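You operate a simulated robot arm through the tools that you are given. There is no shell and no other tool.

The job below is to be done with a simulated robot arm. You get a single attempt, and the scene is never put back.

Task
Thread the yellow-tag coder's ribbon again and run one test stroke.
Fine: motor off while you thread and wind it tight; clip back on its rest; test with the red button; motor off again at the end.

Only the result counts: the job must be done as asked and must still hold three seconds after the hand-in. Knocking over, shifting, dropping, spilling or breaking anything else fails it.

Robot
A 7-joint arm with a two-finger parallel gripper, fixed in place. Base frame: the origin is at the foot of the arm, x ahead of it, y to its left, z up; the work surface is at about z = 840. Units: mm, rad, N and s.
With the tool pointing down near the work surface it reaches from about 400 to 900 mm from the base axis. Its first joint turns from -2.007 to 2.007 rad. Payload 3.91 kg.
The tool frame sits at the grasp point between the pads (the TCP): z along the fingers, y along the line on which they close. The tips reach 30 mm beyond it. The gripper opens to 110 mm. The fingers are 20 mm wide and 10 mm thick; the gripper's body (48 by 112 mm) begins 55 mm behind the TCP.
Orientation is that of the tool frame in the base frame, as a unit quaternion [x, y, z, w]. With the fingers straight down and closing along the base's y, the tool's x points along the base's -x, its y along +y and its z along -z.

Tools
- The arm moves only by the tool step_arm. Its argument "motion" is a list of rows, each an object (a shift or turn left out is 0, a gripper value left out holds the last) with "xyz": the shift along the tool's x, y, z in mm, a list of three; "rot": the turn, a rotation vector about the tool's x, y, z in rad, a list of three; "hand": the finger opening in mm, from 0 to 110. In form: [{"xyz": [tx, ty, tz], "rot": [rx, ry, rz], "hand": hand}, ...]. A call has 1 to 20 rows; each row shifts and turns the commanded pose from where the row before left it, along the tool's axes as they then stand. Each row takes 0.2 s and may step no farther than 50 mm and 0.15 rad from the row before; otherwise, or with a gripper value out of range, the whole call is refused. Where a pose cannot be reached the arm comes as near as it can. A force on the tool above 40 N (or 10 N above the force at the start of the call, whichever is more), or a blocked arm, ends the call early, and 0.2 s more pass. The fingers move at their own pace (about 153 mm/s each) and stop on an object; they squeeze with about 25 N. The grip force told is the motor's: it shows also when the fingers shut on nothing. Time passes only in rows, and 0.2 s behind the last, so rows that do not move let the fingers close. The reply holds the time, the measured pose of the TCP, the force on the tool along the base axes, the opening and the grip force, in the units named above and with some noise, with the torque about the TCP (base axes, N m) and any sound that the robot's microphone picked up.
- Cameras (640 x 400 px; columns grow to the right, rows downward): "scene" is fixed at [44.5, 494.7, 1609.7]; the picture's right is [-0.23, -0.97, 0.00], its down [-0.71, 0.17, -0.68] and it looks along [0.66, -0.16, -0.73] (base axes); focal length 214 px, centre (320, 200). "wrist" rides on the gripper at [72, 17, -103] in the tool frame; the picture's right is [-0.23, 0.97, 0.00], its down [-0.76, -0.18, -0.62] and it looks along [-0.61, -0.14, 0.78] (tool axes); focal length 222 px, centre (320, 200). There is no depth. A picture from a camera that has moved, and an enlarged one, comes with that camera's place and axes in the base frame and with its lens. The place of the scene camera against the robot may be out by one fixed shift of up to 12 mm in any direction.
- grab_frame(camera): a new picture of that camera. No time passes.
- raise_lower(by): slides the trunk up (or, below 0, down) by that many mm; the arm rides with it, the base frame stays. It gives what a move gives, with no picture.
- enlarge(camera, box): a new picture of the part [left, top, right, bottom] of that camera's present view, enlarged. No time passes.
- finish_job(): hands the job in; it is judged then, once.

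Places have to be worked out from the pictures, the camera data and where the tool is seen. Open the gripper and draw the arm clear of the work before you hand the job in, unless the task says otherwise.

The tools are called after "Call:" as a command line: name --argument value ..., lists and objects as JSON in quotes. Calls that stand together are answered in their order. step_arm: Moves the arm, as the interface text tells. Its arguments: {"type":"object","properties":{"motion":{"type":"array"}},"required":["motion"]} The other tools are called the same way: raise_lower (by) slides the trunk up or down; grab_frame (camera) takes a picture; enlarge (camera, box) takes an enlarged picture of a part of a camera's view; finish_job () hands the job in.

At the start:

```text
t: 0.0
tool_pos: [423.9, 227.7, 1451.1]
orientation: [-0.001, 1.0, 0.001, 0.0]
force: [-0.5, 0.2, -0.4]
ft_torque: [0.02, 0.02, 0.02]
opening: 110.1
finger_force: 0.0
trunk travel left (down, up): [-875.0, 115.0]
```

scene: 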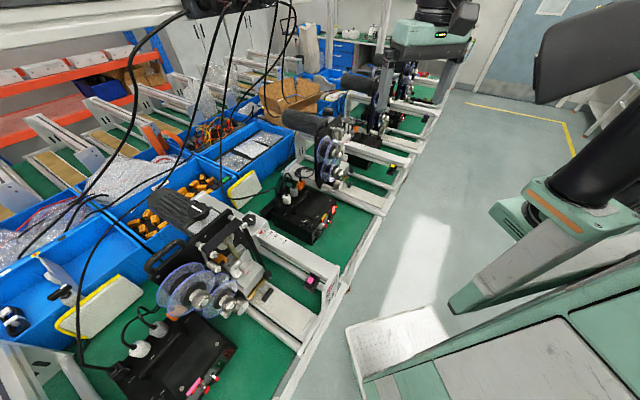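
wrist: 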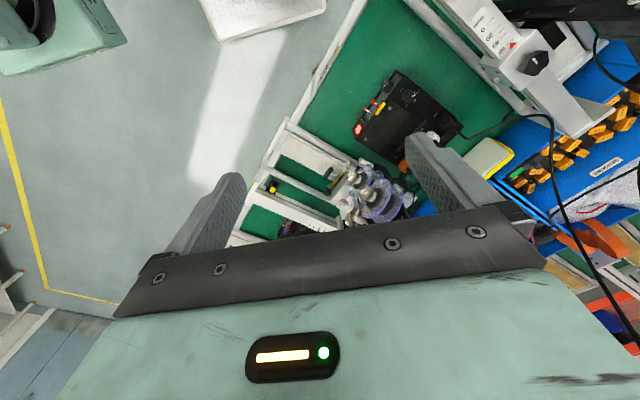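

The scene picture shows several ribbon coders on a green bench. I'll enlarge parts of the scene view to find the one with the yellow tag.

Call:
enlarge --camera "scene" --box '[100, 180, 350, 400]'

Call:
enlarge --camera "scene" --box '[240, 90, 420, 260]'

Call:
enlarge --camera "wrist" --box '[220, 0, 640, 260]'

```text
1.82 times, centred on (225, 290) of scene
camera zoom: at [44.5, 494.7, 1609.7], right [-0.23, -0.97, 0.0], down [-0.71, 0.17, -0.68], along [0.66, -0.16, -0.73], focal length 390 px, centre (493, 36)
```

zoom: 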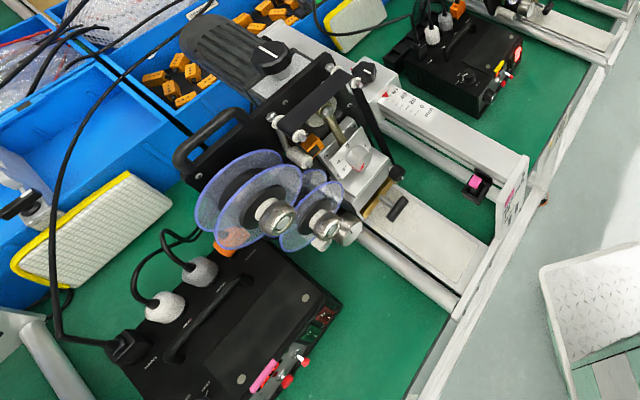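

```text
2.35 times, centred on (330, 175) of scene
camera zoom: at [44.5, 494.7, 1609.7], right [-0.23, -0.97, 0.0], down [-0.71, 0.17, -0.68], along [0.66, -0.16, -0.73], focal length 505 px, centre (296, 259)
```

zoom: 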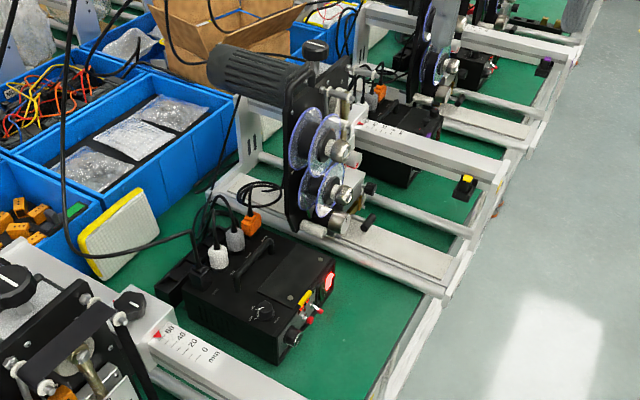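

```text
1.52 times, centred on (430, 130) of wrist
camera zoom: at [351.7, 244.3, 1554.7], right [0.23, 0.97, 0.0], down [0.76, -0.18, 0.62], along [0.61, -0.14, -0.78], focal length 338 px, centre (152, 307)
```

zoom: 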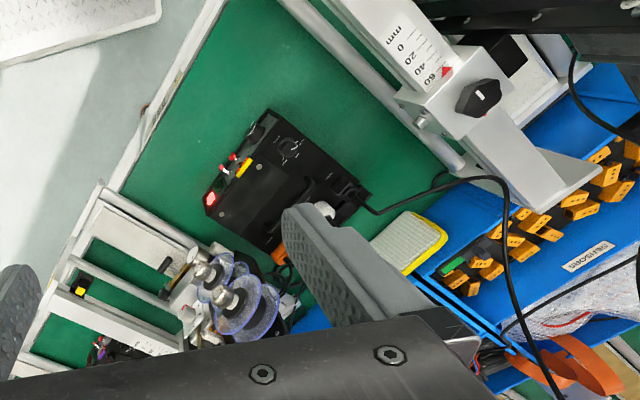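

The yellow tag is on the middle coder, both on its control box and on a clip-like block. I'll enlarge it more strongly from the scene camera.

Call:
enlarge --camera "scene" --box '[300, 120, 380, 180]'

Call:
enlarge --camera "scene" --box '[260, 165, 350, 245]'

Call:
enlarge --camera "scene" --box '[360, 130, 420, 180]'

Call:
enlarge --camera "wrist" --box '[320, 60, 480, 160]'

Call:
enlarge --camera "wrist" --box '[240, 120, 420, 240]'

```text
6.67 times, centred on (340, 150) of scene
camera zoom: at [44.5, 494.7, 1609.7], right [-0.23, -0.97, 0.0], down [-0.71, 0.17, -0.68], along [0.66, -0.16, -0.73], focal length 1430 px, centre (187, 533)
```

zoom: 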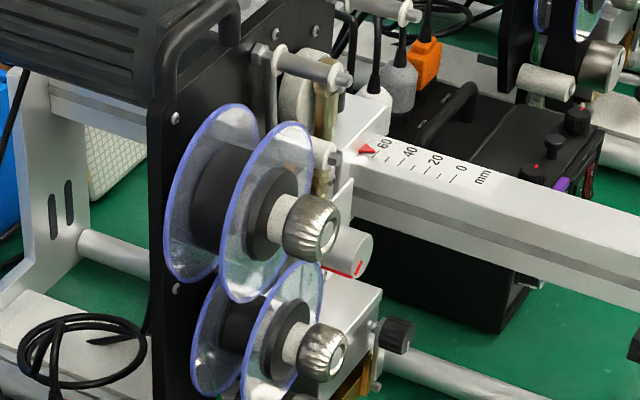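

```text
5.00 times, centred on (305, 205) of scene
camera zoom: at [44.5, 494.7, 1609.7], right [-0.23, -0.97, 0.0], down [-0.71, 0.17, -0.68], along [0.66, -0.16, -0.73], focal length 1072 px, centre (395, 175)
```

zoom: 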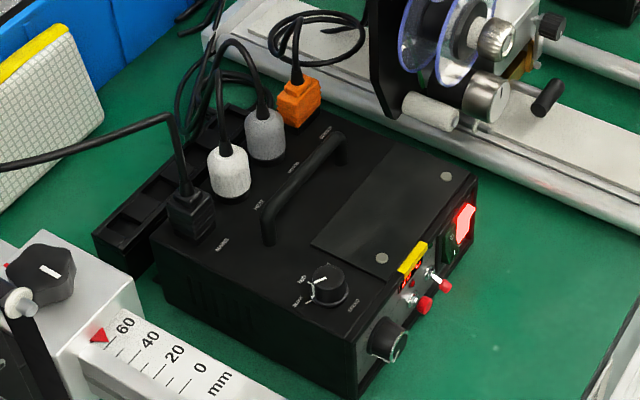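

```text
8.00 times, centred on (390, 155) of scene
camera zoom: at [44.5, 494.7, 1609.7], right [-0.23, -0.97, 0.0], down [-0.71, 0.17, -0.68], along [0.66, -0.16, -0.73], focal length 1716 px, centre (-240, 560)
```

zoom: 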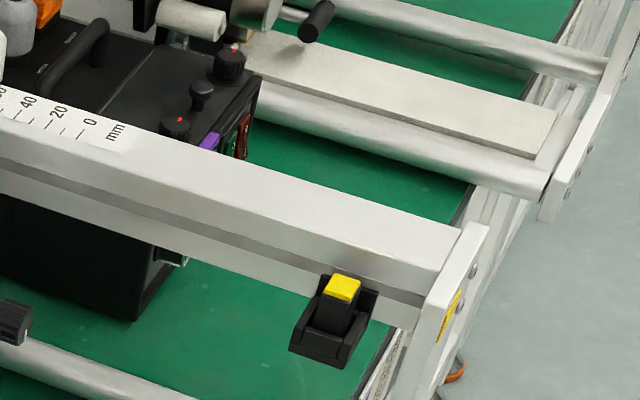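

```text
4.00 times, centred on (400, 110) of wrist
camera zoom: at [351.7, 244.3, 1554.7], right [0.23, 0.97, 0.0], down [0.76, -0.18, 0.62], along [0.61, -0.14, -0.78], focal length 888 px, centre (0, 560)
```

zoom: 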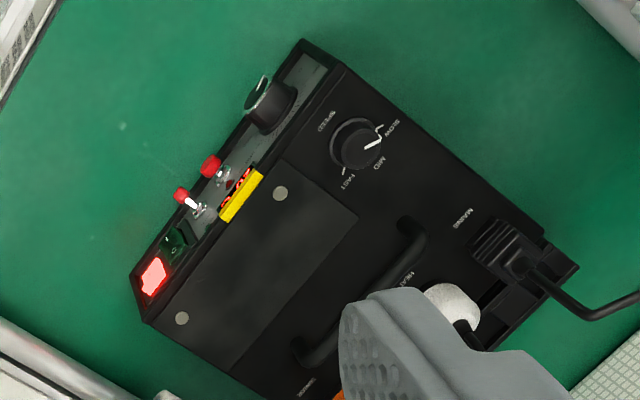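

```text
3.33 times, centred on (330, 180) of wrist
camera zoom: at [351.7, 244.3, 1554.7], right [0.23, 0.97, 0.0], down [0.76, -0.18, 0.62], along [0.61, -0.14, -0.78], focal length 740 px, centre (287, 267)
```

zoom: 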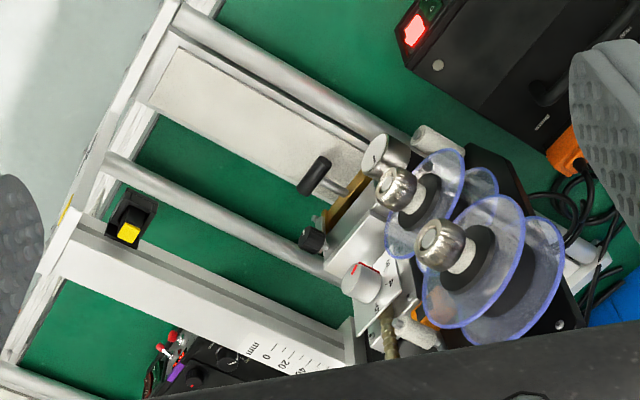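

The control box's red lamp comes out near (610, 297, 920), and the spools near (645, 272, 1165). I'll yaw the tool about 45° and come down part way, so the wrist camera faces the control panel.

Call:
step_arm --motion '[{"rot": [0, 0, -0.131], "xyz": [0, 0, 20]}, {"rot": [0, 0, -0.131], "xyz": [0, 0, 20]}, {"rot": [0, 0, -0.131], "xyz": [0, 0, 20]}, {"rot": [0, 0, -0.131], "xyz": [0, 0, 20]}, {"rot": [0, 0, -0.131], "xyz": [0, 0, 20]}, {"rot": [0, 0, -0.131], "xyz": [0, 0, 20]}, {"xyz": [0, 0, 20]}]'

Call:
grab_frame --camera "wrist"

Call:
grab_frame --camera "scene"

```text
t: 1.6
tool_pos: [423.8, 225.8, 1310.7]
orientation: [-0.384, 0.923, 0.0, 0.0]
force: [0.2, 0.5, 0.1]
ft_torque: [-0.02, -0.02, 0.01]
opening: 110.0
finger_force: 0.0
trunk travel left (down, up): [-875.0, 115.0]
```

```text
taken
camera wrist: at [361.1, 186.9, 1413.9], right [-0.53, 0.85, 0.0], down [0.66, 0.41, 0.62], along [0.53, 0.33, -0.78], focal length 222 px, centre (320, 200)
```

wrist: 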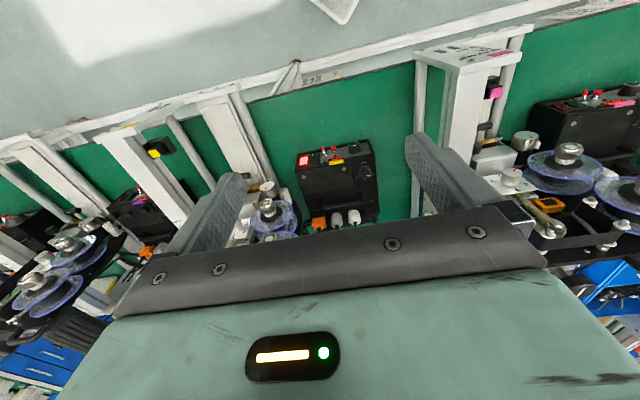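

```text
taken
```

scene: 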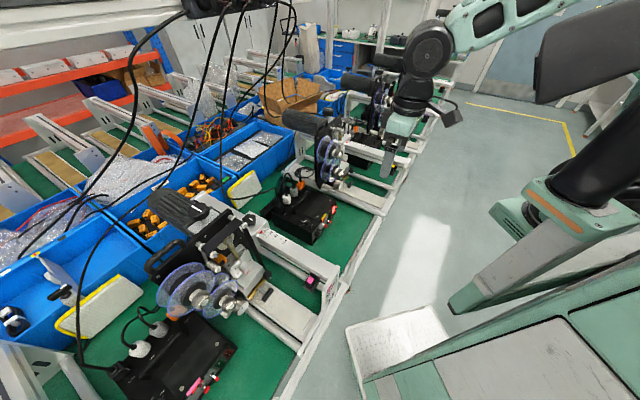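

The rotated view now shows the yellow coder between the fingers. I'll enlarge the panel, the spools and the clip rest.

Call:
enlarge --camera "wrist" --box '[280, 130, 390, 240]'

Call:
enlarge --camera "wrist" --box '[90, 80, 300, 250]'

Call:
enlarge --camera "wrist" --box '[490, 120, 640, 240]'

```text
3.64 times, centred on (335, 185) of wrist
camera zoom: at [361.1, 186.9, 1413.9], right [-0.53, 0.85, 0.0], down [0.66, 0.41, 0.62], along [0.53, 0.33, -0.78], focal length 808 px, centre (266, 254)
```

zoom: 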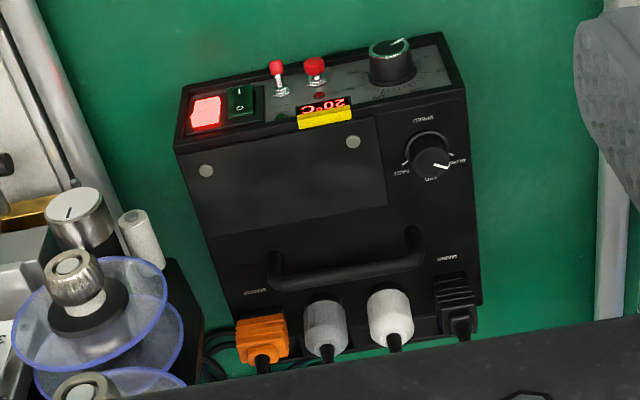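

```text
2.35 times, centred on (195, 165) of wrist
camera zoom: at [361.1, 186.9, 1413.9], right [-0.53, 0.85, 0.0], down [0.66, 0.41, 0.62], along [0.53, 0.33, -0.78], focal length 523 px, centre (614, 282)
```

zoom: 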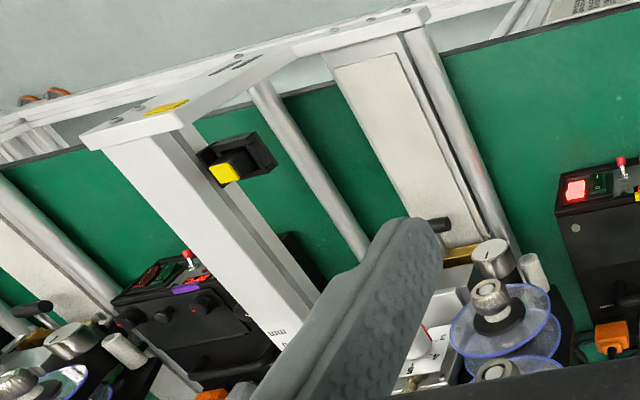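

```text
3.33 times, centred on (565, 180) of wrist
camera zoom: at [361.1, 186.9, 1413.9], right [-0.53, 0.85, 0.0], down [0.66, 0.41, 0.62], along [0.53, 0.33, -0.78], focal length 740 px, centre (-497, 267)
```

zoom: 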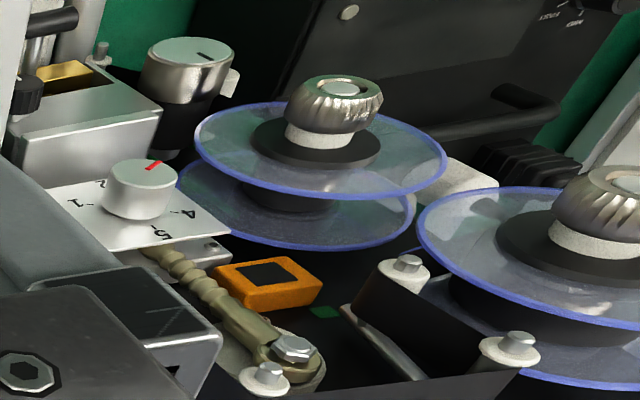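

The pink and purple coders may show how a properly threaded ribbon looks, so I'll compare them with the yellow one.

Call:
enlarge --camera "scene" --box '[180, 210, 280, 320]'

Call:
enlarge --camera "scene" --box '[305, 110, 365, 210]'

Call:
enlarge --camera "scene" --box '[360, 60, 440, 150]'

```text
3.64 times, centred on (230, 265) of scene
camera zoom: at [44.5, 494.7, 1609.7], right [-0.23, -0.97, 0.0], down [-0.71, 0.17, -0.68], along [0.66, -0.16, -0.73], focal length 780 px, centre (647, -36)
```

zoom: 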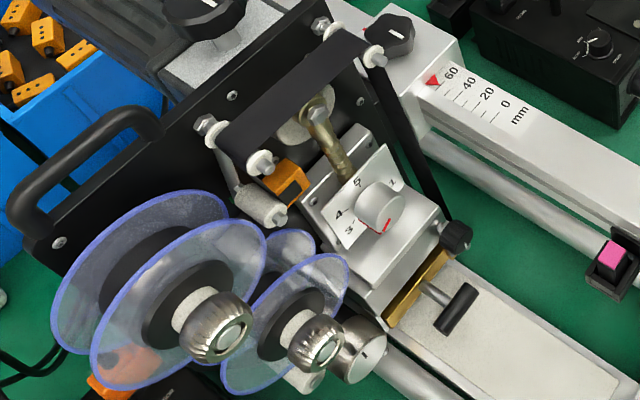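

```text
4.00 times, centred on (335, 160) of scene
camera zoom: at [44.5, 494.7, 1609.7], right [-0.23, -0.97, 0.0], down [-0.71, 0.17, -0.68], along [0.66, -0.16, -0.73], focal length 858 px, centre (260, 360)
```

zoom: 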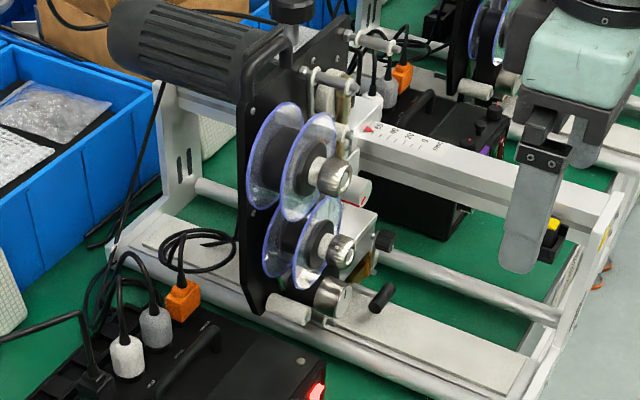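

```text
4.44 times, centred on (400, 105) of scene
camera zoom: at [44.5, 494.7, 1609.7], right [-0.23, -0.97, 0.0], down [-0.71, 0.17, -0.68], along [0.66, -0.16, -0.73], focal length 953 px, centre (-36, 622)
```

zoom: 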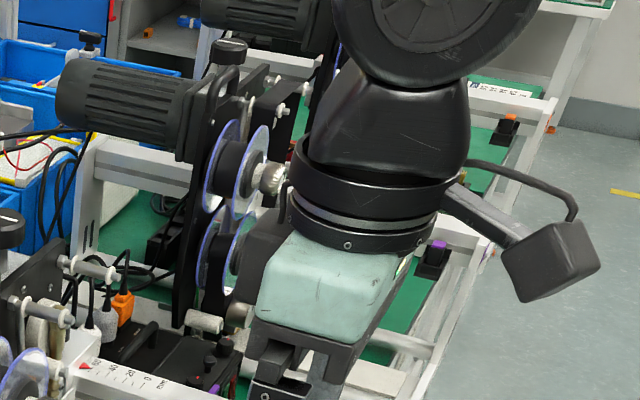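

From two wrist views I get the upper spool knob at (696, 279, 1116), the lower at (718, 260, 1008), the lamp at (627, 301, 894) and the clip at (705, 15, 1011). The coder faces along (-0.7, -0.7). I'll move in front of the spools and tilt the tool for a frontal look.

Call:
step_arm --motion '[{"xyz": [0, -38, 20]}, {"xyz": [0, -38, 20]}, {"xyz": [0, -38, 20]}, {"xyz": [0, -38, 20]}, {"xyz": [0, -38, 20]}, {"rot": [0, -0.144, 0]}, {"rot": [0, -0.144, 0]}, {"rot": [0, -0.144, 0]}, {"rot": [0, -0.144, 0]}, {}]'

Call:
grab_frame --camera "wrist"

Call:
grab_frame --camera "scene"

```text
t: 3.8
tool_pos: [558.5, 93.6, 1210.4]
orientation: [-0.369, 0.885, 0.11, 0.263]
force: [-0.5, -0.3, 0.5]
ft_torque: [0.08, 0.0, 0.07]
opening: 109.8
finger_force: 0.0
trunk travel left (down, up): [-875.0, 115.0]
```

```text
taken
camera wrist: at [464.3, 22.1, 1258.2], right [-0.56, 0.82, 0.12], down [0.34, 0.09, 0.94], along [0.76, 0.56, -0.32], focal length 222 px, centre (320, 200)
```

wrist: 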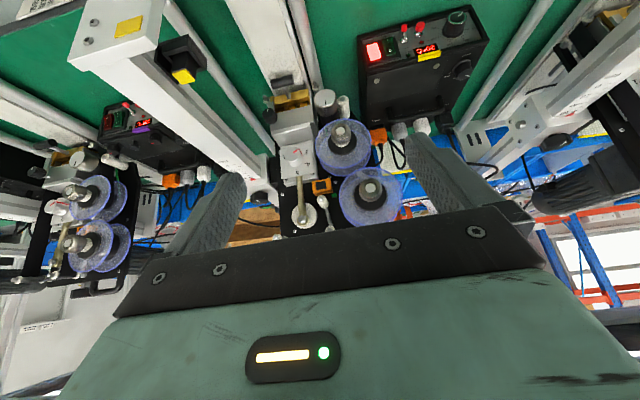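

```text
taken
```

scene: 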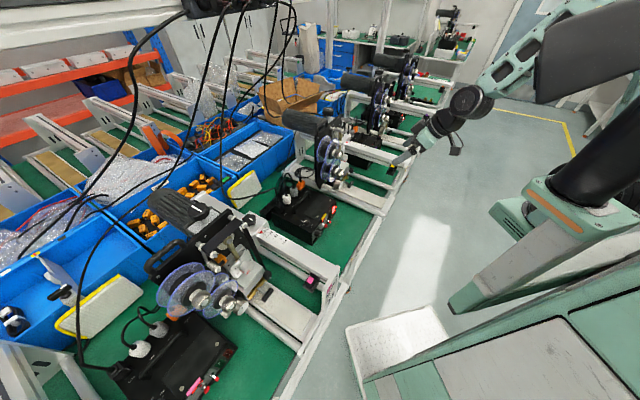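

Now I have a frontal, upside-down view of the coder, and I'll enlarge it.

Call:
enlarge --camera "wrist" --box '[250, 70, 430, 240]'

Call:
enlarge --camera "wrist" --box '[350, 0, 490, 100]'

Call:
enlarge --camera "wrist" --box '[0, 120, 160, 300]'

Call:
enlarge --camera "wrist" --box '[140, 20, 240, 100]'

```text
2.35 times, centred on (340, 155) of wrist
camera zoom: at [464.3, 22.1, 1258.2], right [-0.56, 0.82, 0.12], down [0.34, 0.09, 0.94], along [0.76, 0.56, -0.32], focal length 523 px, centre (273, 306)
```

zoom: 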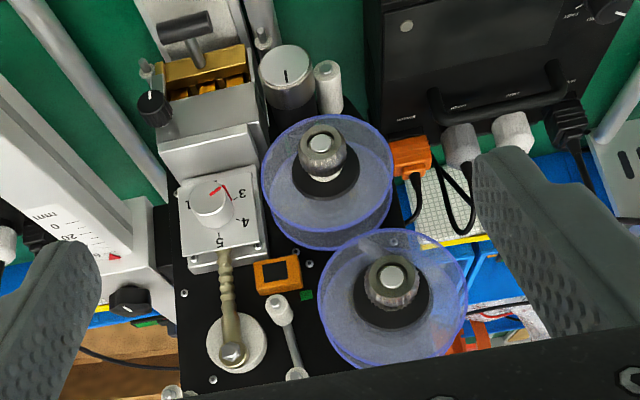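

```text
4.00 times, centred on (420, 50) of wrist
camera zoom: at [464.3, 22.1, 1258.2], right [-0.56, 0.82, 0.12], down [0.34, 0.09, 0.94], along [0.76, 0.56, -0.32], focal length 888 px, centre (-80, 800)
```

zoom: 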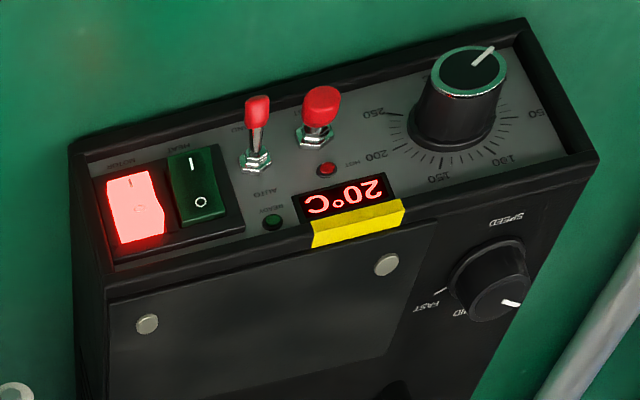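

```text
2.22 times, centred on (80, 210) of wrist
camera zoom: at [464.3, 22.1, 1258.2], right [-0.56, 0.82, 0.12], down [0.34, 0.09, 0.94], along [0.76, 0.56, -0.32], focal length 494 px, centre (853, 178)
```

zoom: 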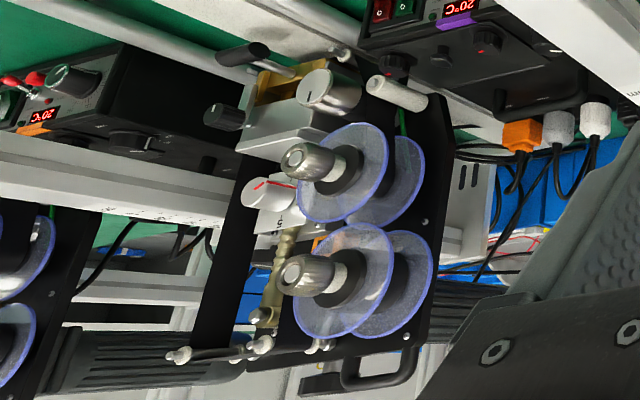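

```text
5.00 times, centred on (190, 60) of wrist
camera zoom: at [464.3, 22.1, 1258.2], right [-0.56, 0.82, 0.12], down [0.34, 0.09, 0.94], along [0.76, 0.56, -0.32], focal length 1111 px, centre (970, 900)
```

zoom: 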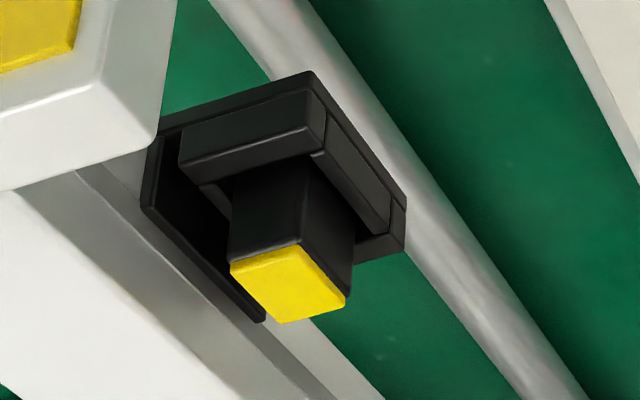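

The panel reads MOTOR (lit, so on) and HEAT (off) for the rockers, a toggle with a red tip, a red mushroom button, and a 20 °C display. I can't see any ribbon between the spools yet, so I'll come closer and tilt further.

Call:
step_arm --motion '[{"xyz": [-7.4, 0, 34.6]}, {"xyz": [-7.4, 0, 34.6]}, {"xyz": [-7.4, 0, 34.6]}, {"xyz": [-7.4, 0, 34.6]}, {"rot": [0, -0.144, 0]}, {"rot": [0, -0.144, 0]}, {}]'

Call:
grab_frame --camera "wrist"

Call:
enlarge --camera "wrist" --box '[240, 100, 430, 230]'

```text
t: 5.4
tool_pos: [628.3, 164.8, 1112.6]
orientation: [-0.348, 0.838, 0.162, 0.388]
force: [0.0, 0.3, 1.1]
ft_torque: [0.0, 0.0, 0.01]
opening: 110.0
finger_force: 0.1
trunk travel left (down, up): [-875.0, 115.0]
```

```text
taken
camera wrist: at [528.7, 87.5, 1123.4], right [-0.59, 0.79, 0.17], down [0.14, -0.11, 0.98], along [0.8, 0.6, -0.04], focal length 222 px, centre (320, 200)
```

wrist: 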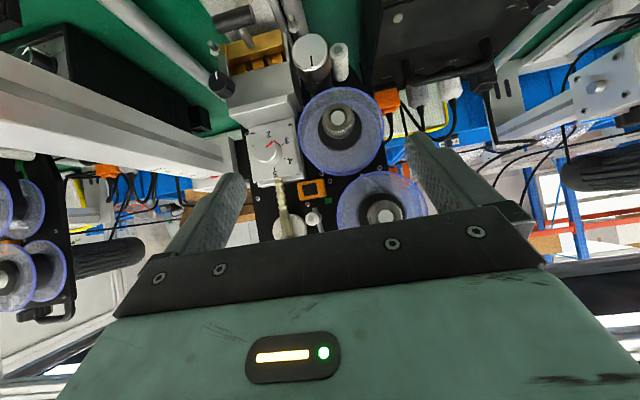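

```text
3.08 times, centred on (335, 165) of wrist
camera zoom: at [528.7, 87.5, 1123.4], right [-0.59, 0.79, 0.17], down [0.14, -0.11, 0.98], along [0.8, 0.6, -0.04], focal length 684 px, centre (274, 308)
```

zoom: 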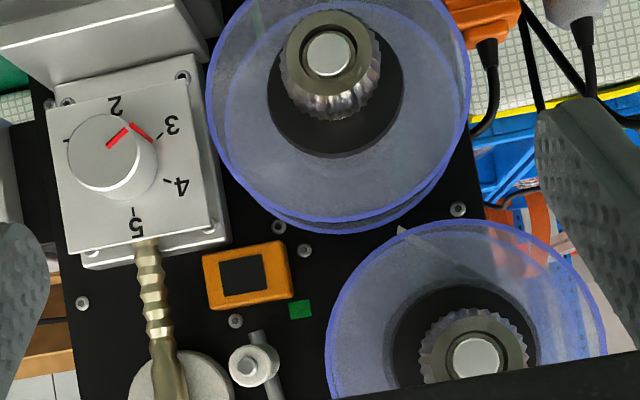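

No ribbon is visible at this height, so I'll rise to look at the upper rollers and the upper spool.

Call:
step_arm --motion '[{"xyz": [-25, 0, -35]}, {"xyz": [-25, 0, -35]}, {"xyz": [-25, 0, -15]}, {}]'

Call:
grab_frame --camera "wrist"

Call:
enlarge --camera "wrist" --box '[230, 90, 430, 240]'

```text
t: 6.4
tool_pos: [617.2, 152.7, 1224.3]
orientation: [-0.349, 0.839, 0.161, 0.386]
force: [0.7, 0.1, -0.7]
ft_torque: [0.03, 0.04, -0.03]
opening: 110.1
finger_force: 0.1
trunk travel left (down, up): [-875.0, 115.0]
```

```text
taken
camera wrist: at [517.7, 75.3, 1235.8], right [-0.59, 0.79, 0.17], down [0.14, -0.11, 0.98], along [0.8, 0.6, -0.05], focal length 222 px, centre (320, 200)
```

wrist: 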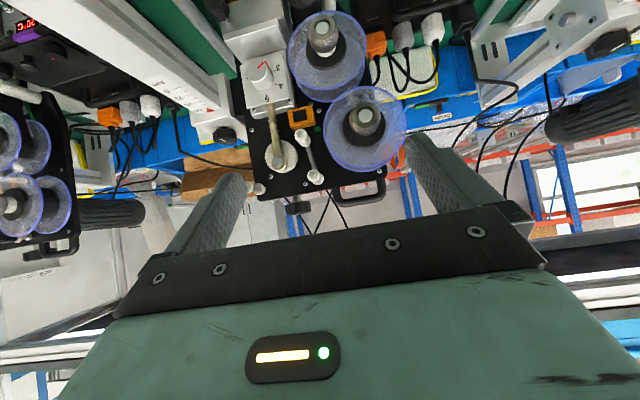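

```text
2.67 times, centred on (330, 165) of wrist
camera zoom: at [517.7, 75.3, 1235.8], right [-0.59, 0.79, 0.17], down [0.14, -0.11, 0.98], along [0.8, 0.6, -0.05], focal length 592 px, centre (293, 293)
```

zoom: 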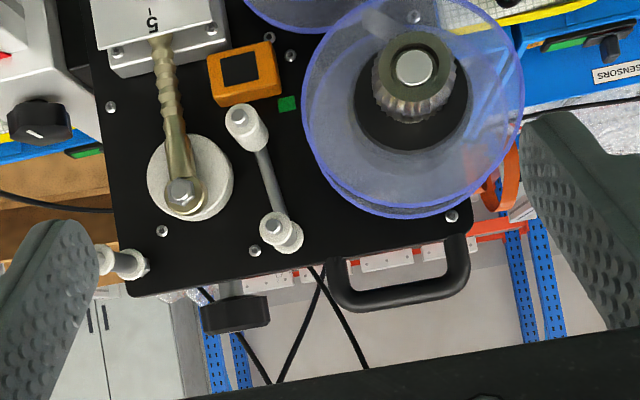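

There is still no loose ribbon in view, though the rollers, tension arm and orange sensor are clear. I'll zoom in hard on the spool edges, the rollers and the clip.

Call:
enlarge --camera "wrist" --box '[325, 80, 415, 170]'

Call:
enlarge --camera "wrist" --box '[280, 0, 400, 100]'

Call:
enlarge --camera "wrist" --box '[200, 0, 300, 80]'

Call:
enlarge --camera "scene" --box '[312, 132, 347, 182]'

Call:
enlarge --camera "scene" --box '[312, 160, 362, 200]'

```text
4.44 times, centred on (370, 125) of wrist
camera zoom: at [517.7, 75.3, 1235.8], right [-0.59, 0.79, 0.17], down [0.14, -0.11, 0.98], along [0.8, 0.6, -0.05], focal length 987 px, centre (98, 533)
```

zoom: 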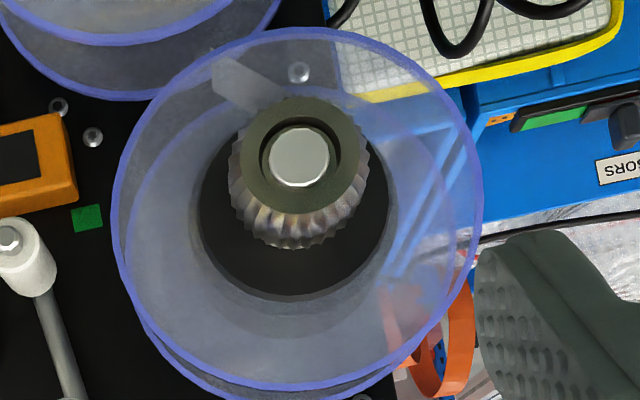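

```text
4.00 times, centred on (340, 50) of wrist
camera zoom: at [517.7, 75.3, 1235.8], right [-0.59, 0.79, 0.17], down [0.14, -0.11, 0.98], along [0.8, 0.6, -0.05], focal length 888 px, centre (240, 800)
```

zoom: 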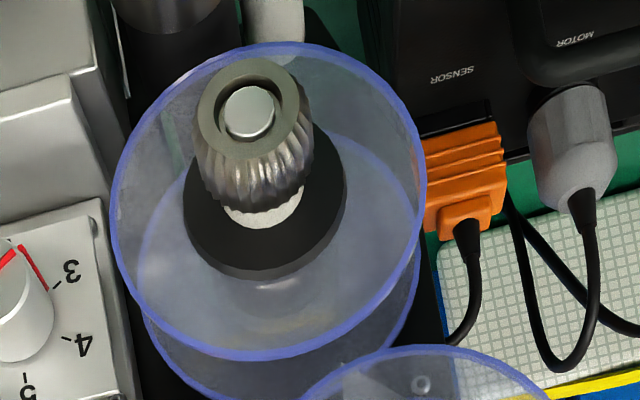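

```text
5.00 times, centred on (250, 40) of wrist
camera zoom: at [517.7, 75.3, 1235.8], right [-0.59, 0.79, 0.17], down [0.14, -0.11, 0.98], along [0.8, 0.6, -0.05], focal length 1111 px, centre (670, 1000)
```

zoom: 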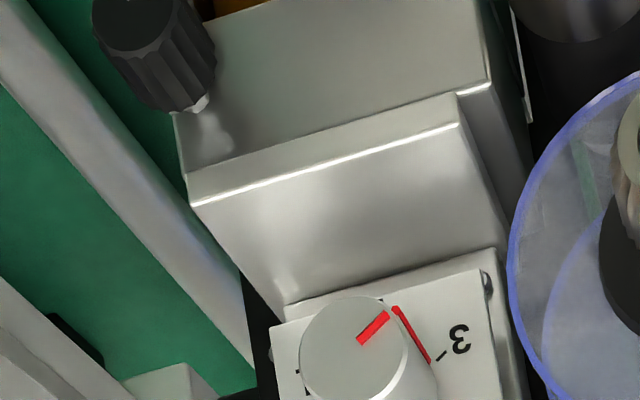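

```text
8.00 times, centred on (330, 157) of scene
camera zoom: at [44.5, 494.7, 1609.7], right [-0.23, -0.97, 0.0], down [-0.71, 0.17, -0.68], along [0.66, -0.16, -0.73], focal length 1716 px, centre (244, 544)
```

zoom: 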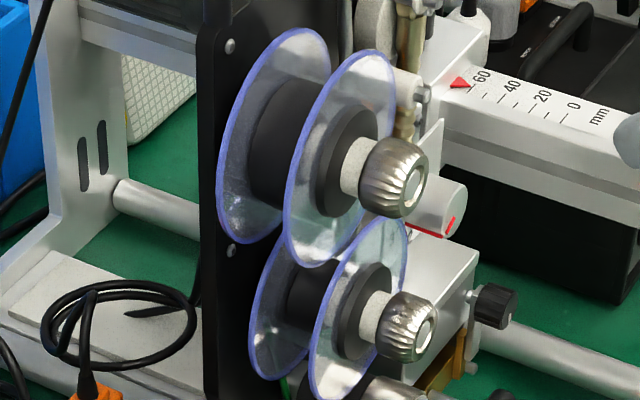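

```text
10.00 times, centred on (337, 180) of scene
camera zoom: at [44.5, 494.7, 1609.7], right [-0.23, -0.97, 0.0], down [-0.71, 0.17, -0.68], along [0.66, -0.16, -0.73], focal length 2145 px, centre (150, 400)
```

zoom: 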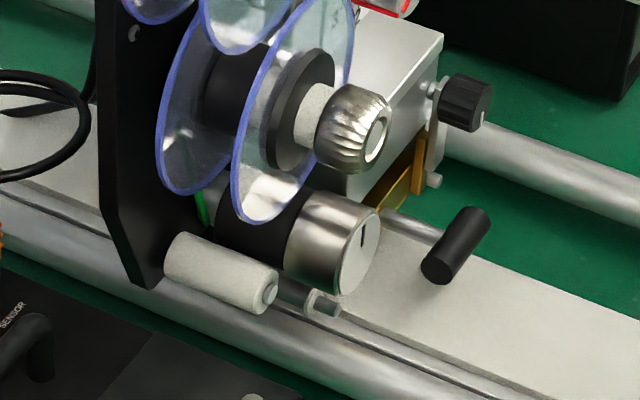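

There is a small grey flap between the flanges of the upper spool, which may be the ribbon's free end. I'll zoom in on it.

Call:
enlarge --camera "wrist" --box '[335, 80, 385, 115]'

Call:
enlarge --camera "wrist" --box '[290, 60, 345, 100]'

Call:
enlarge --camera "wrist" --box '[0, 90, 100, 230]'

```text
11.43 times, centred on (360, 98) of wrist
camera zoom: at [517.7, 75.3, 1235.8], right [-0.59, 0.79, 0.17], down [0.14, -0.11, 0.98], along [0.8, 0.6, -0.05], focal length 2538 px, centre (-137, 1371)
```

zoom: 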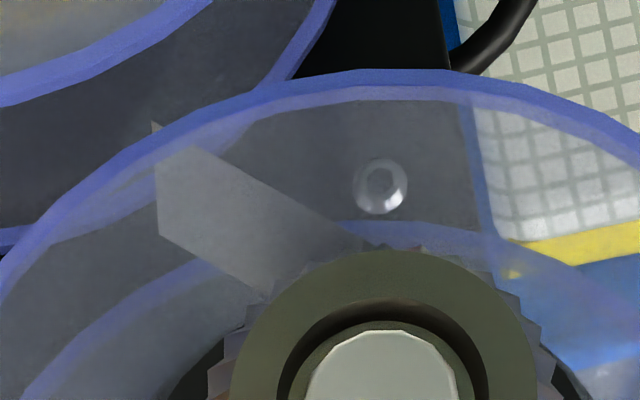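

```text
10.00 times, centred on (318, 80) of wrist
camera zoom: at [517.7, 75.3, 1235.8], right [-0.59, 0.79, 0.17], down [0.14, -0.11, 0.98], along [0.8, 0.6, -0.05], focal length 2221 px, centre (345, 1400)
```

zoom: 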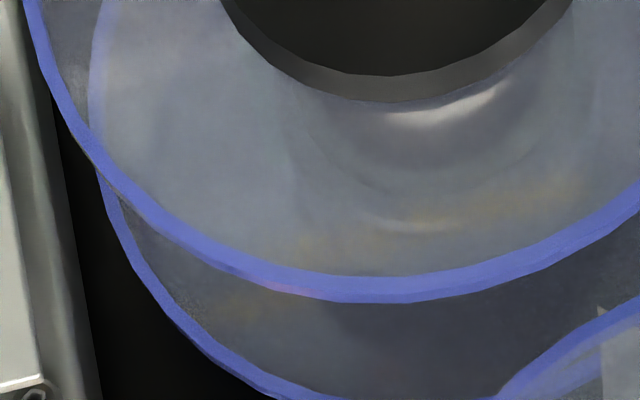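

```text
2.86 times, centred on (50, 160) of wrist
camera zoom: at [517.7, 75.3, 1235.8], right [-0.59, 0.79, 0.17], down [0.14, -0.11, 0.98], along [0.8, 0.6, -0.05], focal length 635 px, centre (1091, 314)
```

zoom: 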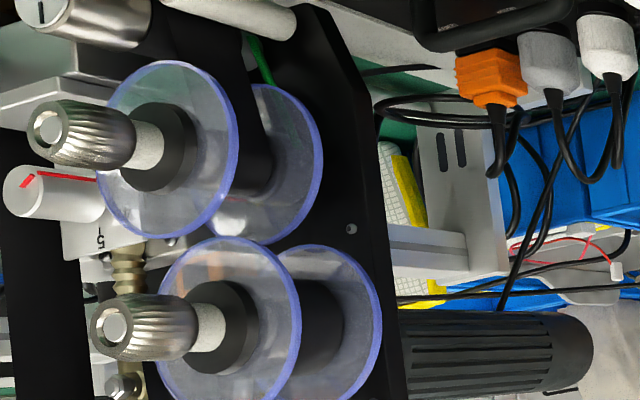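

The flap is the ribbon tail: its pointed tip just passes the flange edge at the spool's lower right. I'll study the ribbon path on the pink coder and the take-up side in detail from the scene camera.

Call:
enlarge --camera "scene" --box '[200, 205, 270, 265]'

Call:
enlarge --camera "scene" --box '[215, 255, 285, 315]'

Call:
enlarge --camera "scene" --box '[290, 260, 330, 295]'

Call:
enlarge --camera "scene" --box '[170, 330, 260, 400]'

```text
6.67 times, centred on (235, 235) of scene
camera zoom: at [44.5, 494.7, 1609.7], right [-0.23, -0.97, 0.0], down [-0.71, 0.17, -0.68], along [0.66, -0.16, -0.73], focal length 1430 px, centre (887, -33)
```

zoom: 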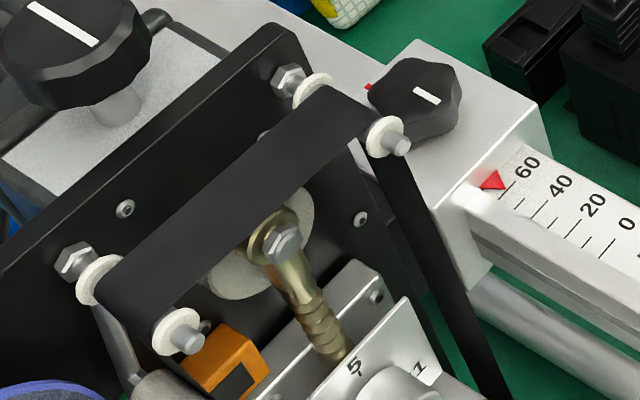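

```text
6.67 times, centred on (250, 285) of scene
camera zoom: at [44.5, 494.7, 1609.7], right [-0.23, -0.97, 0.0], down [-0.71, 0.17, -0.68], along [0.66, -0.16, -0.73], focal length 1430 px, centre (787, -367)
```

zoom: 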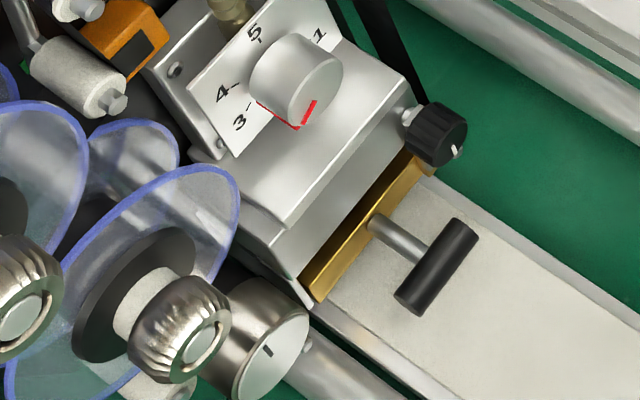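

```text
11.43 times, centred on (310, 278) of scene
camera zoom: at [44.5, 494.7, 1609.7], right [-0.23, -0.97, 0.0], down [-0.71, 0.17, -0.68], along [0.66, -0.16, -0.73], focal length 2451 px, centre (434, -686)
```

zoom: 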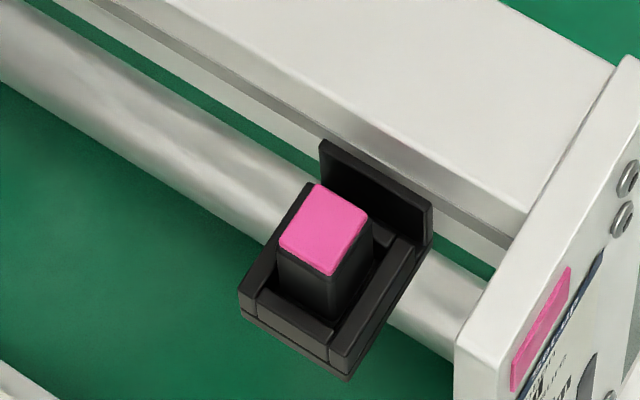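

```text
5.71 times, centred on (215, 365) of scene
camera zoom: at [44.5, 494.7, 1609.7], right [-0.23, -0.97, 0.0], down [-0.71, 0.17, -0.68], along [0.66, -0.16, -0.73], focal length 1226 px, centre (920, -743)
```

zoom: 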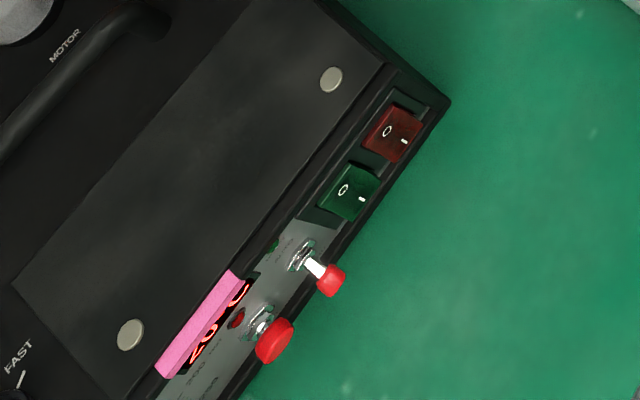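

There seems to be a printed label on the end plate next to the colour tag, possibly a threading diagram. I'll zoom in on those labels.

Call:
enlarge --camera "scene" --box '[312, 270, 342, 310]'

Call:
enlarge --camera "scene" --box '[390, 150, 430, 200]'

```text
10.00 times, centred on (327, 290) of scene
camera zoom: at [44.5, 494.7, 1609.7], right [-0.23, -0.97, 0.0], down [-0.71, 0.17, -0.68], along [0.66, -0.16, -0.73], focal length 2145 px, centre (250, -700)
```

zoom: 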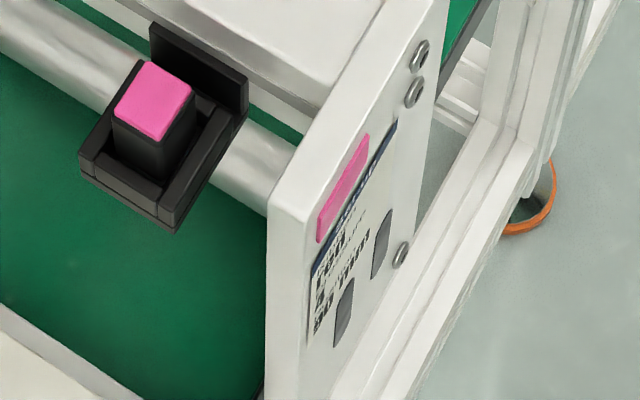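

```text
8.00 times, centred on (410, 175) of scene
camera zoom: at [44.5, 494.7, 1609.7], right [-0.23, -0.97, 0.0], down [-0.71, 0.17, -0.68], along [0.66, -0.16, -0.73], focal length 1716 px, centre (-400, 400)
```

zoom: 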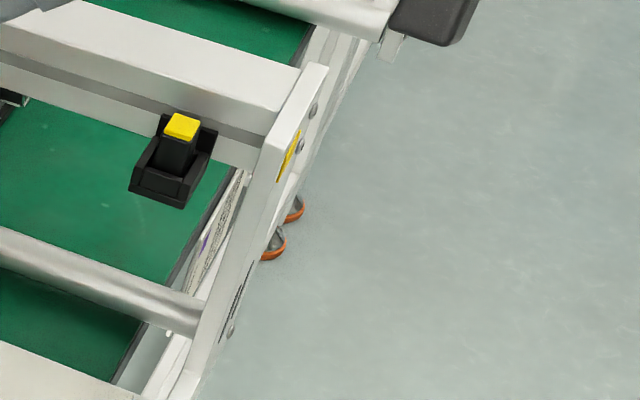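

There are text labels on the end plate and a card on the bench's front edge. I'll back off toward the robot side and look at them, in case they show the threading route.

Call:
step_arm --motion '[{"xyz": [27.8, 0, -32.5]}, {"xyz": [27.8, 0, -32.5]}, {"xyz": [27.8, 0, -32.5]}, {"xyz": [27.8, 0, -32.5]}, {"xyz": [27.8, 0, -32.5]}, {"xyz": [0, -40.7, 0]}, {"xyz": [0, -40.7, 0]}, {"xyz": [0, -40.7, 0]}, {"rot": [0, 0.144, 0]}, {"rot": [0, 0.144, 0]}, {}]'

Call:
grab_frame --camera "wrist"

```text
t: 8.8
tool_pos: [677.0, -40.8, 1260.9]
orientation: [-0.368, 0.886, 0.109, 0.261]
force: [0.0, 0.3, 0.4]
ft_torque: [0.0, 0.02, 0.0]
opening: 109.8
finger_force: 0.1
out of reach, approached as far as the arm can: row 2, 3, 4, 5
trunk travel left (down, up): [-875.0, 115.0]
```

```text
taken
camera wrist: at [582.2, -111.5, 1307.6], right [-0.56, 0.82, 0.12], down [0.34, 0.09, 0.94], along [0.76, 0.56, -0.33], focal length 222 px, centre (320, 200)
```

wrist: 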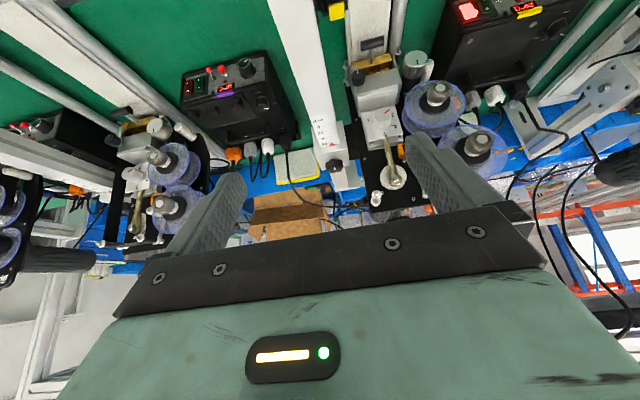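

The arm could not fold back that far with the tool tilted. I'll bring the tool upright and back off from there.

Call:
step_arm --motion '[{"rot": [0, 0.144, 0]}, {"rot": [0, 0.144, 0]}, {"rot": [0, 0.144, 0]}, {"rot": [0, 0.144, 0]}, {"xyz": [40, 0, 0]}, {"xyz": [40, 0, 0]}, {"xyz": [0, 0, 40]}, {"xyz": [0, 0, 40]}, {}]'

Call:
grab_frame --camera "wrist"

Call:
grab_frame --camera "scene"

```text
t: 10.8
tool_pos: [619.7, -96.5, 1180.6]
orientation: [-0.384, 0.923, 0.0, 0.0]
force: [-1.2, -0.1, -0.1]
ft_torque: [0.01, -0.01, 0.01]
opening: 109.6
finger_force: 0.0
trunk travel left (down, up): [-875.0, 115.0]
```

```text
taken
camera wrist: at [556.5, -136.0, 1283.7], right [-0.53, 0.85, 0.0], down [0.66, 0.41, 0.62], along [0.53, 0.33, -0.78], focal length 222 px, centre (320, 200)
```

wrist: 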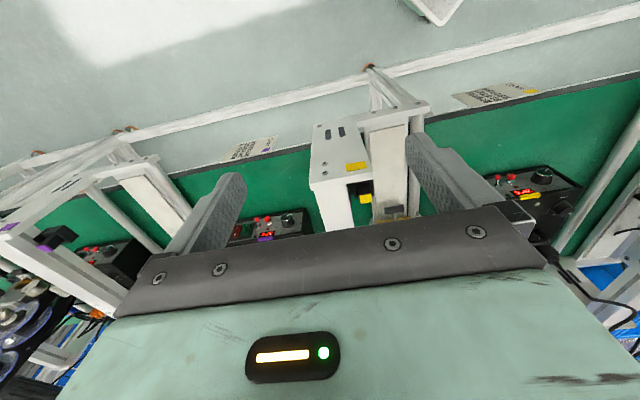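

```text
taken
```

scene: 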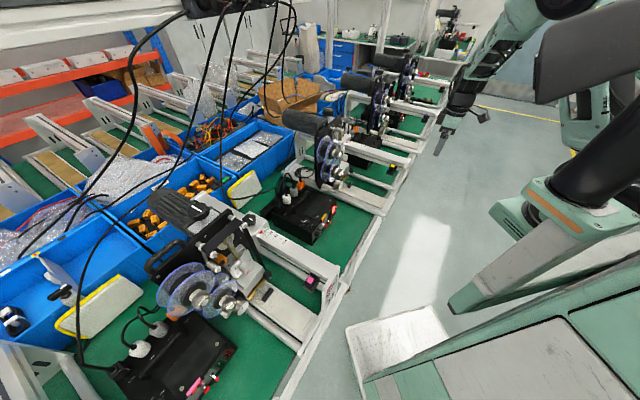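

There are cards on the bench's front edge, one with a yellow tag near (500, 92). I'll read them.

Call:
enlarge --camera "wrist" --box '[450, 75, 550, 115]'

Call:
enlarge --camera "wrist" --box '[300, 110, 380, 190]'

Call:
enlarge --camera "wrist" --box '[220, 130, 290, 170]'

Call:
enlarge --camera "wrist" --box '[335, 160, 415, 225]'

```text
6.40 times, centred on (500, 95) of wrist
camera zoom: at [556.5, -136.0, 1283.7], right [-0.53, 0.85, 0.0], down [0.66, 0.41, 0.62], along [0.53, 0.33, -0.78], focal length 1422 px, centre (-832, 872)
```

zoom: 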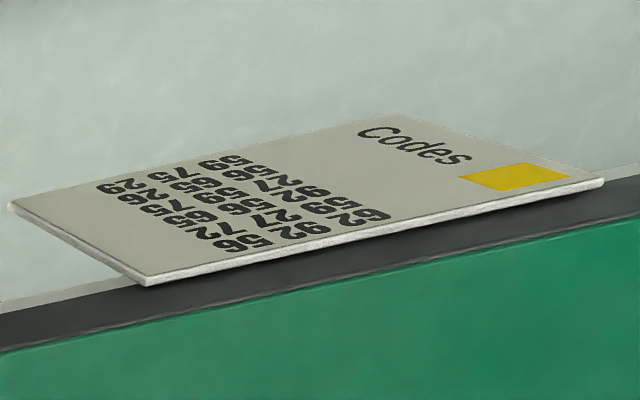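

```text
5.00 times, centred on (340, 150) of wrist
camera zoom: at [556.5, -136.0, 1283.7], right [-0.53, 0.85, 0.0], down [0.66, 0.41, 0.62], along [0.53, 0.33, -0.78], focal length 1111 px, centre (220, 450)
```

zoom: 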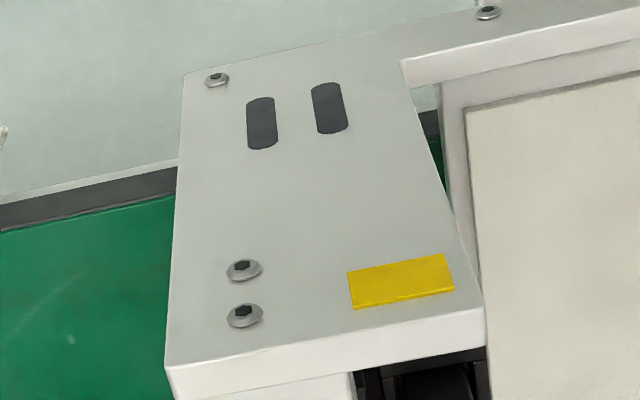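

```text
9.14 times, centred on (255, 150) of wrist
camera zoom: at [556.5, -136.0, 1283.7], right [-0.53, 0.85, 0.0], down [0.66, 0.41, 0.62], along [0.53, 0.33, -0.78], focal length 2031 px, centre (914, 657)
```

zoom: 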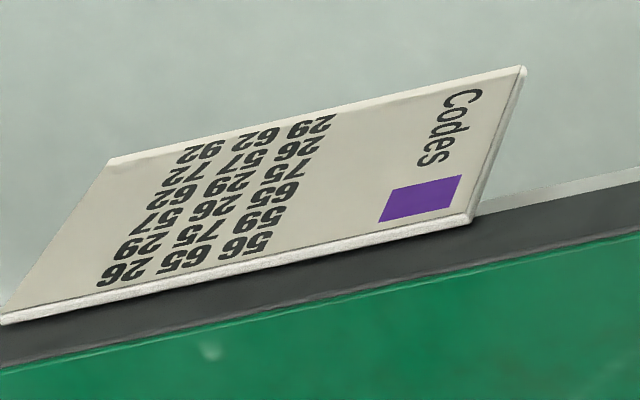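

```text
6.15 times, centred on (375, 192) of wrist
camera zoom: at [556.5, -136.0, 1283.7], right [-0.53, 0.85, 0.0], down [0.66, 0.41, 0.62], along [0.53, 0.33, -0.78], focal length 1367 px, centre (-18, 246)
```

zoom: 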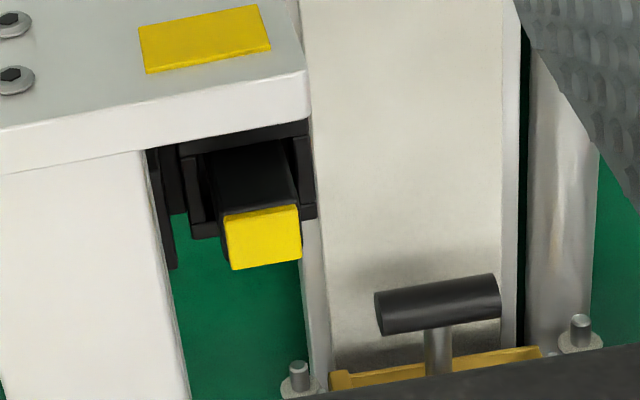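

The cards are only lists of codes, so they don't help. The pink coder is threaded and makes a good reference, so I'll fly high over to look at it from the front.

Call:
step_arm --motion '[{"xyz": [0, 0, -40]}, {"xyz": [0, 0, -40]}, {"xyz": [0, 0, -40]}, {"xyz": [-11.8, 46.3, 0]}, {"xyz": [-11.8, 46.3, 0]}, {"xyz": [-11.8, 46.3, 0]}, {"xyz": [-11.8, 46.3, 0]}, {"xyz": [-11.8, 46.3, 0]}, {"xyz": [-11.8, 46.3, 0]}, {"xyz": [-11.8, 46.3, 0]}, {"xyz": [-11.8, 46.3, 0]}, {"xyz": [-11.8, 46.3, 0]}, {"xyz": [-11.8, 46.3, 0]}, {"xyz": [-11.8, 46.3, 0]}, {"xyz": [-11.8, 46.3, 0]}, {}]'

Call:
grab_frame --camera "wrist"

Call:
grab_frame --camera "scene"

```text
t: 12.6
tool_pos: [549.9, 19.4, 1304.0]
orientation: [-0.276, 0.961, 0.026, 0.004]
force: [0.9, 0.6, 0.1]
ft_torque: [0.0, 0.0, 0.01]
opening: 110.0
finger_force: 0.0
trunk travel left (down, up): [-875.0, 115.0]
stopped in row 8: the arm was blocked; the commanded pose is now the measured one
```

```text
taken
camera wrist: at [480.0, -10.4, 1407.3], right [-0.32, 0.95, 0.05], down [0.74, 0.22, 0.63], along [0.58, 0.24, -0.77], focal length 222 px, centre (320, 200)
```

wrist: 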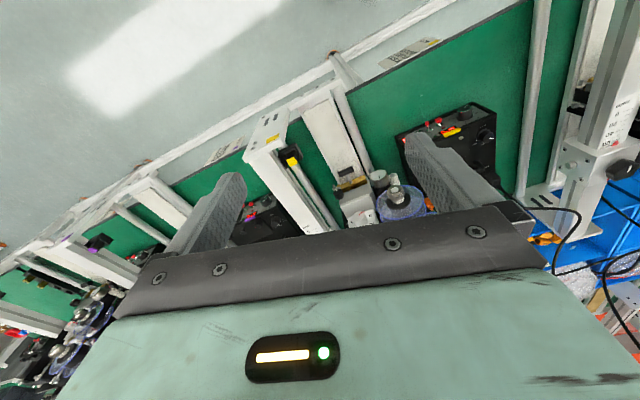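

```text
taken
```

scene: 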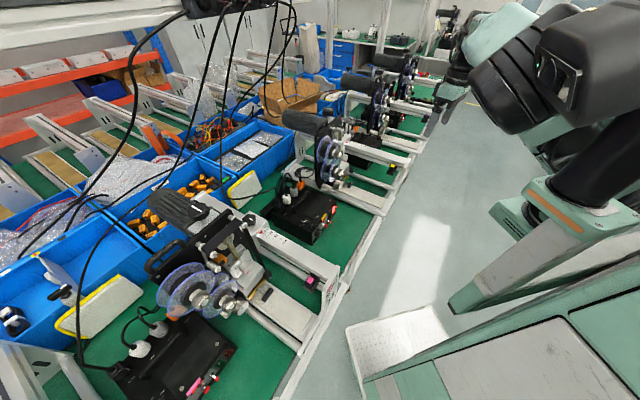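

The arm got blocked, apparently folded too close to its own body, and the yaw was left part-way. I'll move forward away from the body and straighten the orientation.

Call:
step_arm --motion '[{"xyz": [-40, 0, 0]}, {"xyz": [-40, 0, 0], "rot": [0.048, 0.022, 0]}, {"rot": [0, 0, -0.113]}, {"rot": [0, 0, -0.113]}, {}]'

Call:
grab_frame --camera "scene"

```text
t: 13.8
tool_pos: [616.1, 66.9, 1304.9]
orientation: [-0.388, 0.922, -0.004, -0.002]
force: [0.5, 0.1, 0.8]
ft_torque: [0.02, 0.02, 0.01]
opening: 109.8
finger_force: 0.0
trunk travel left (down, up): [-875.0, 115.0]
```

```text
taken
```

scene: 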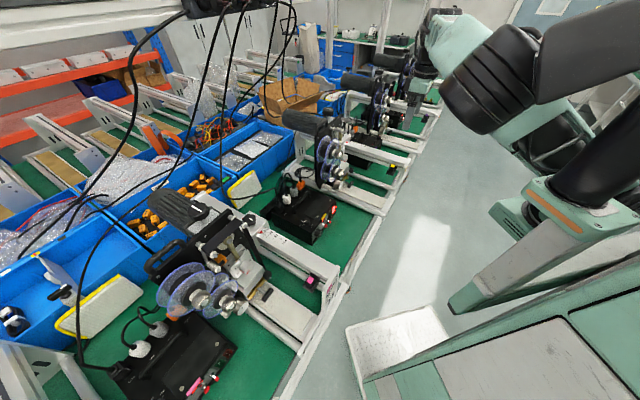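

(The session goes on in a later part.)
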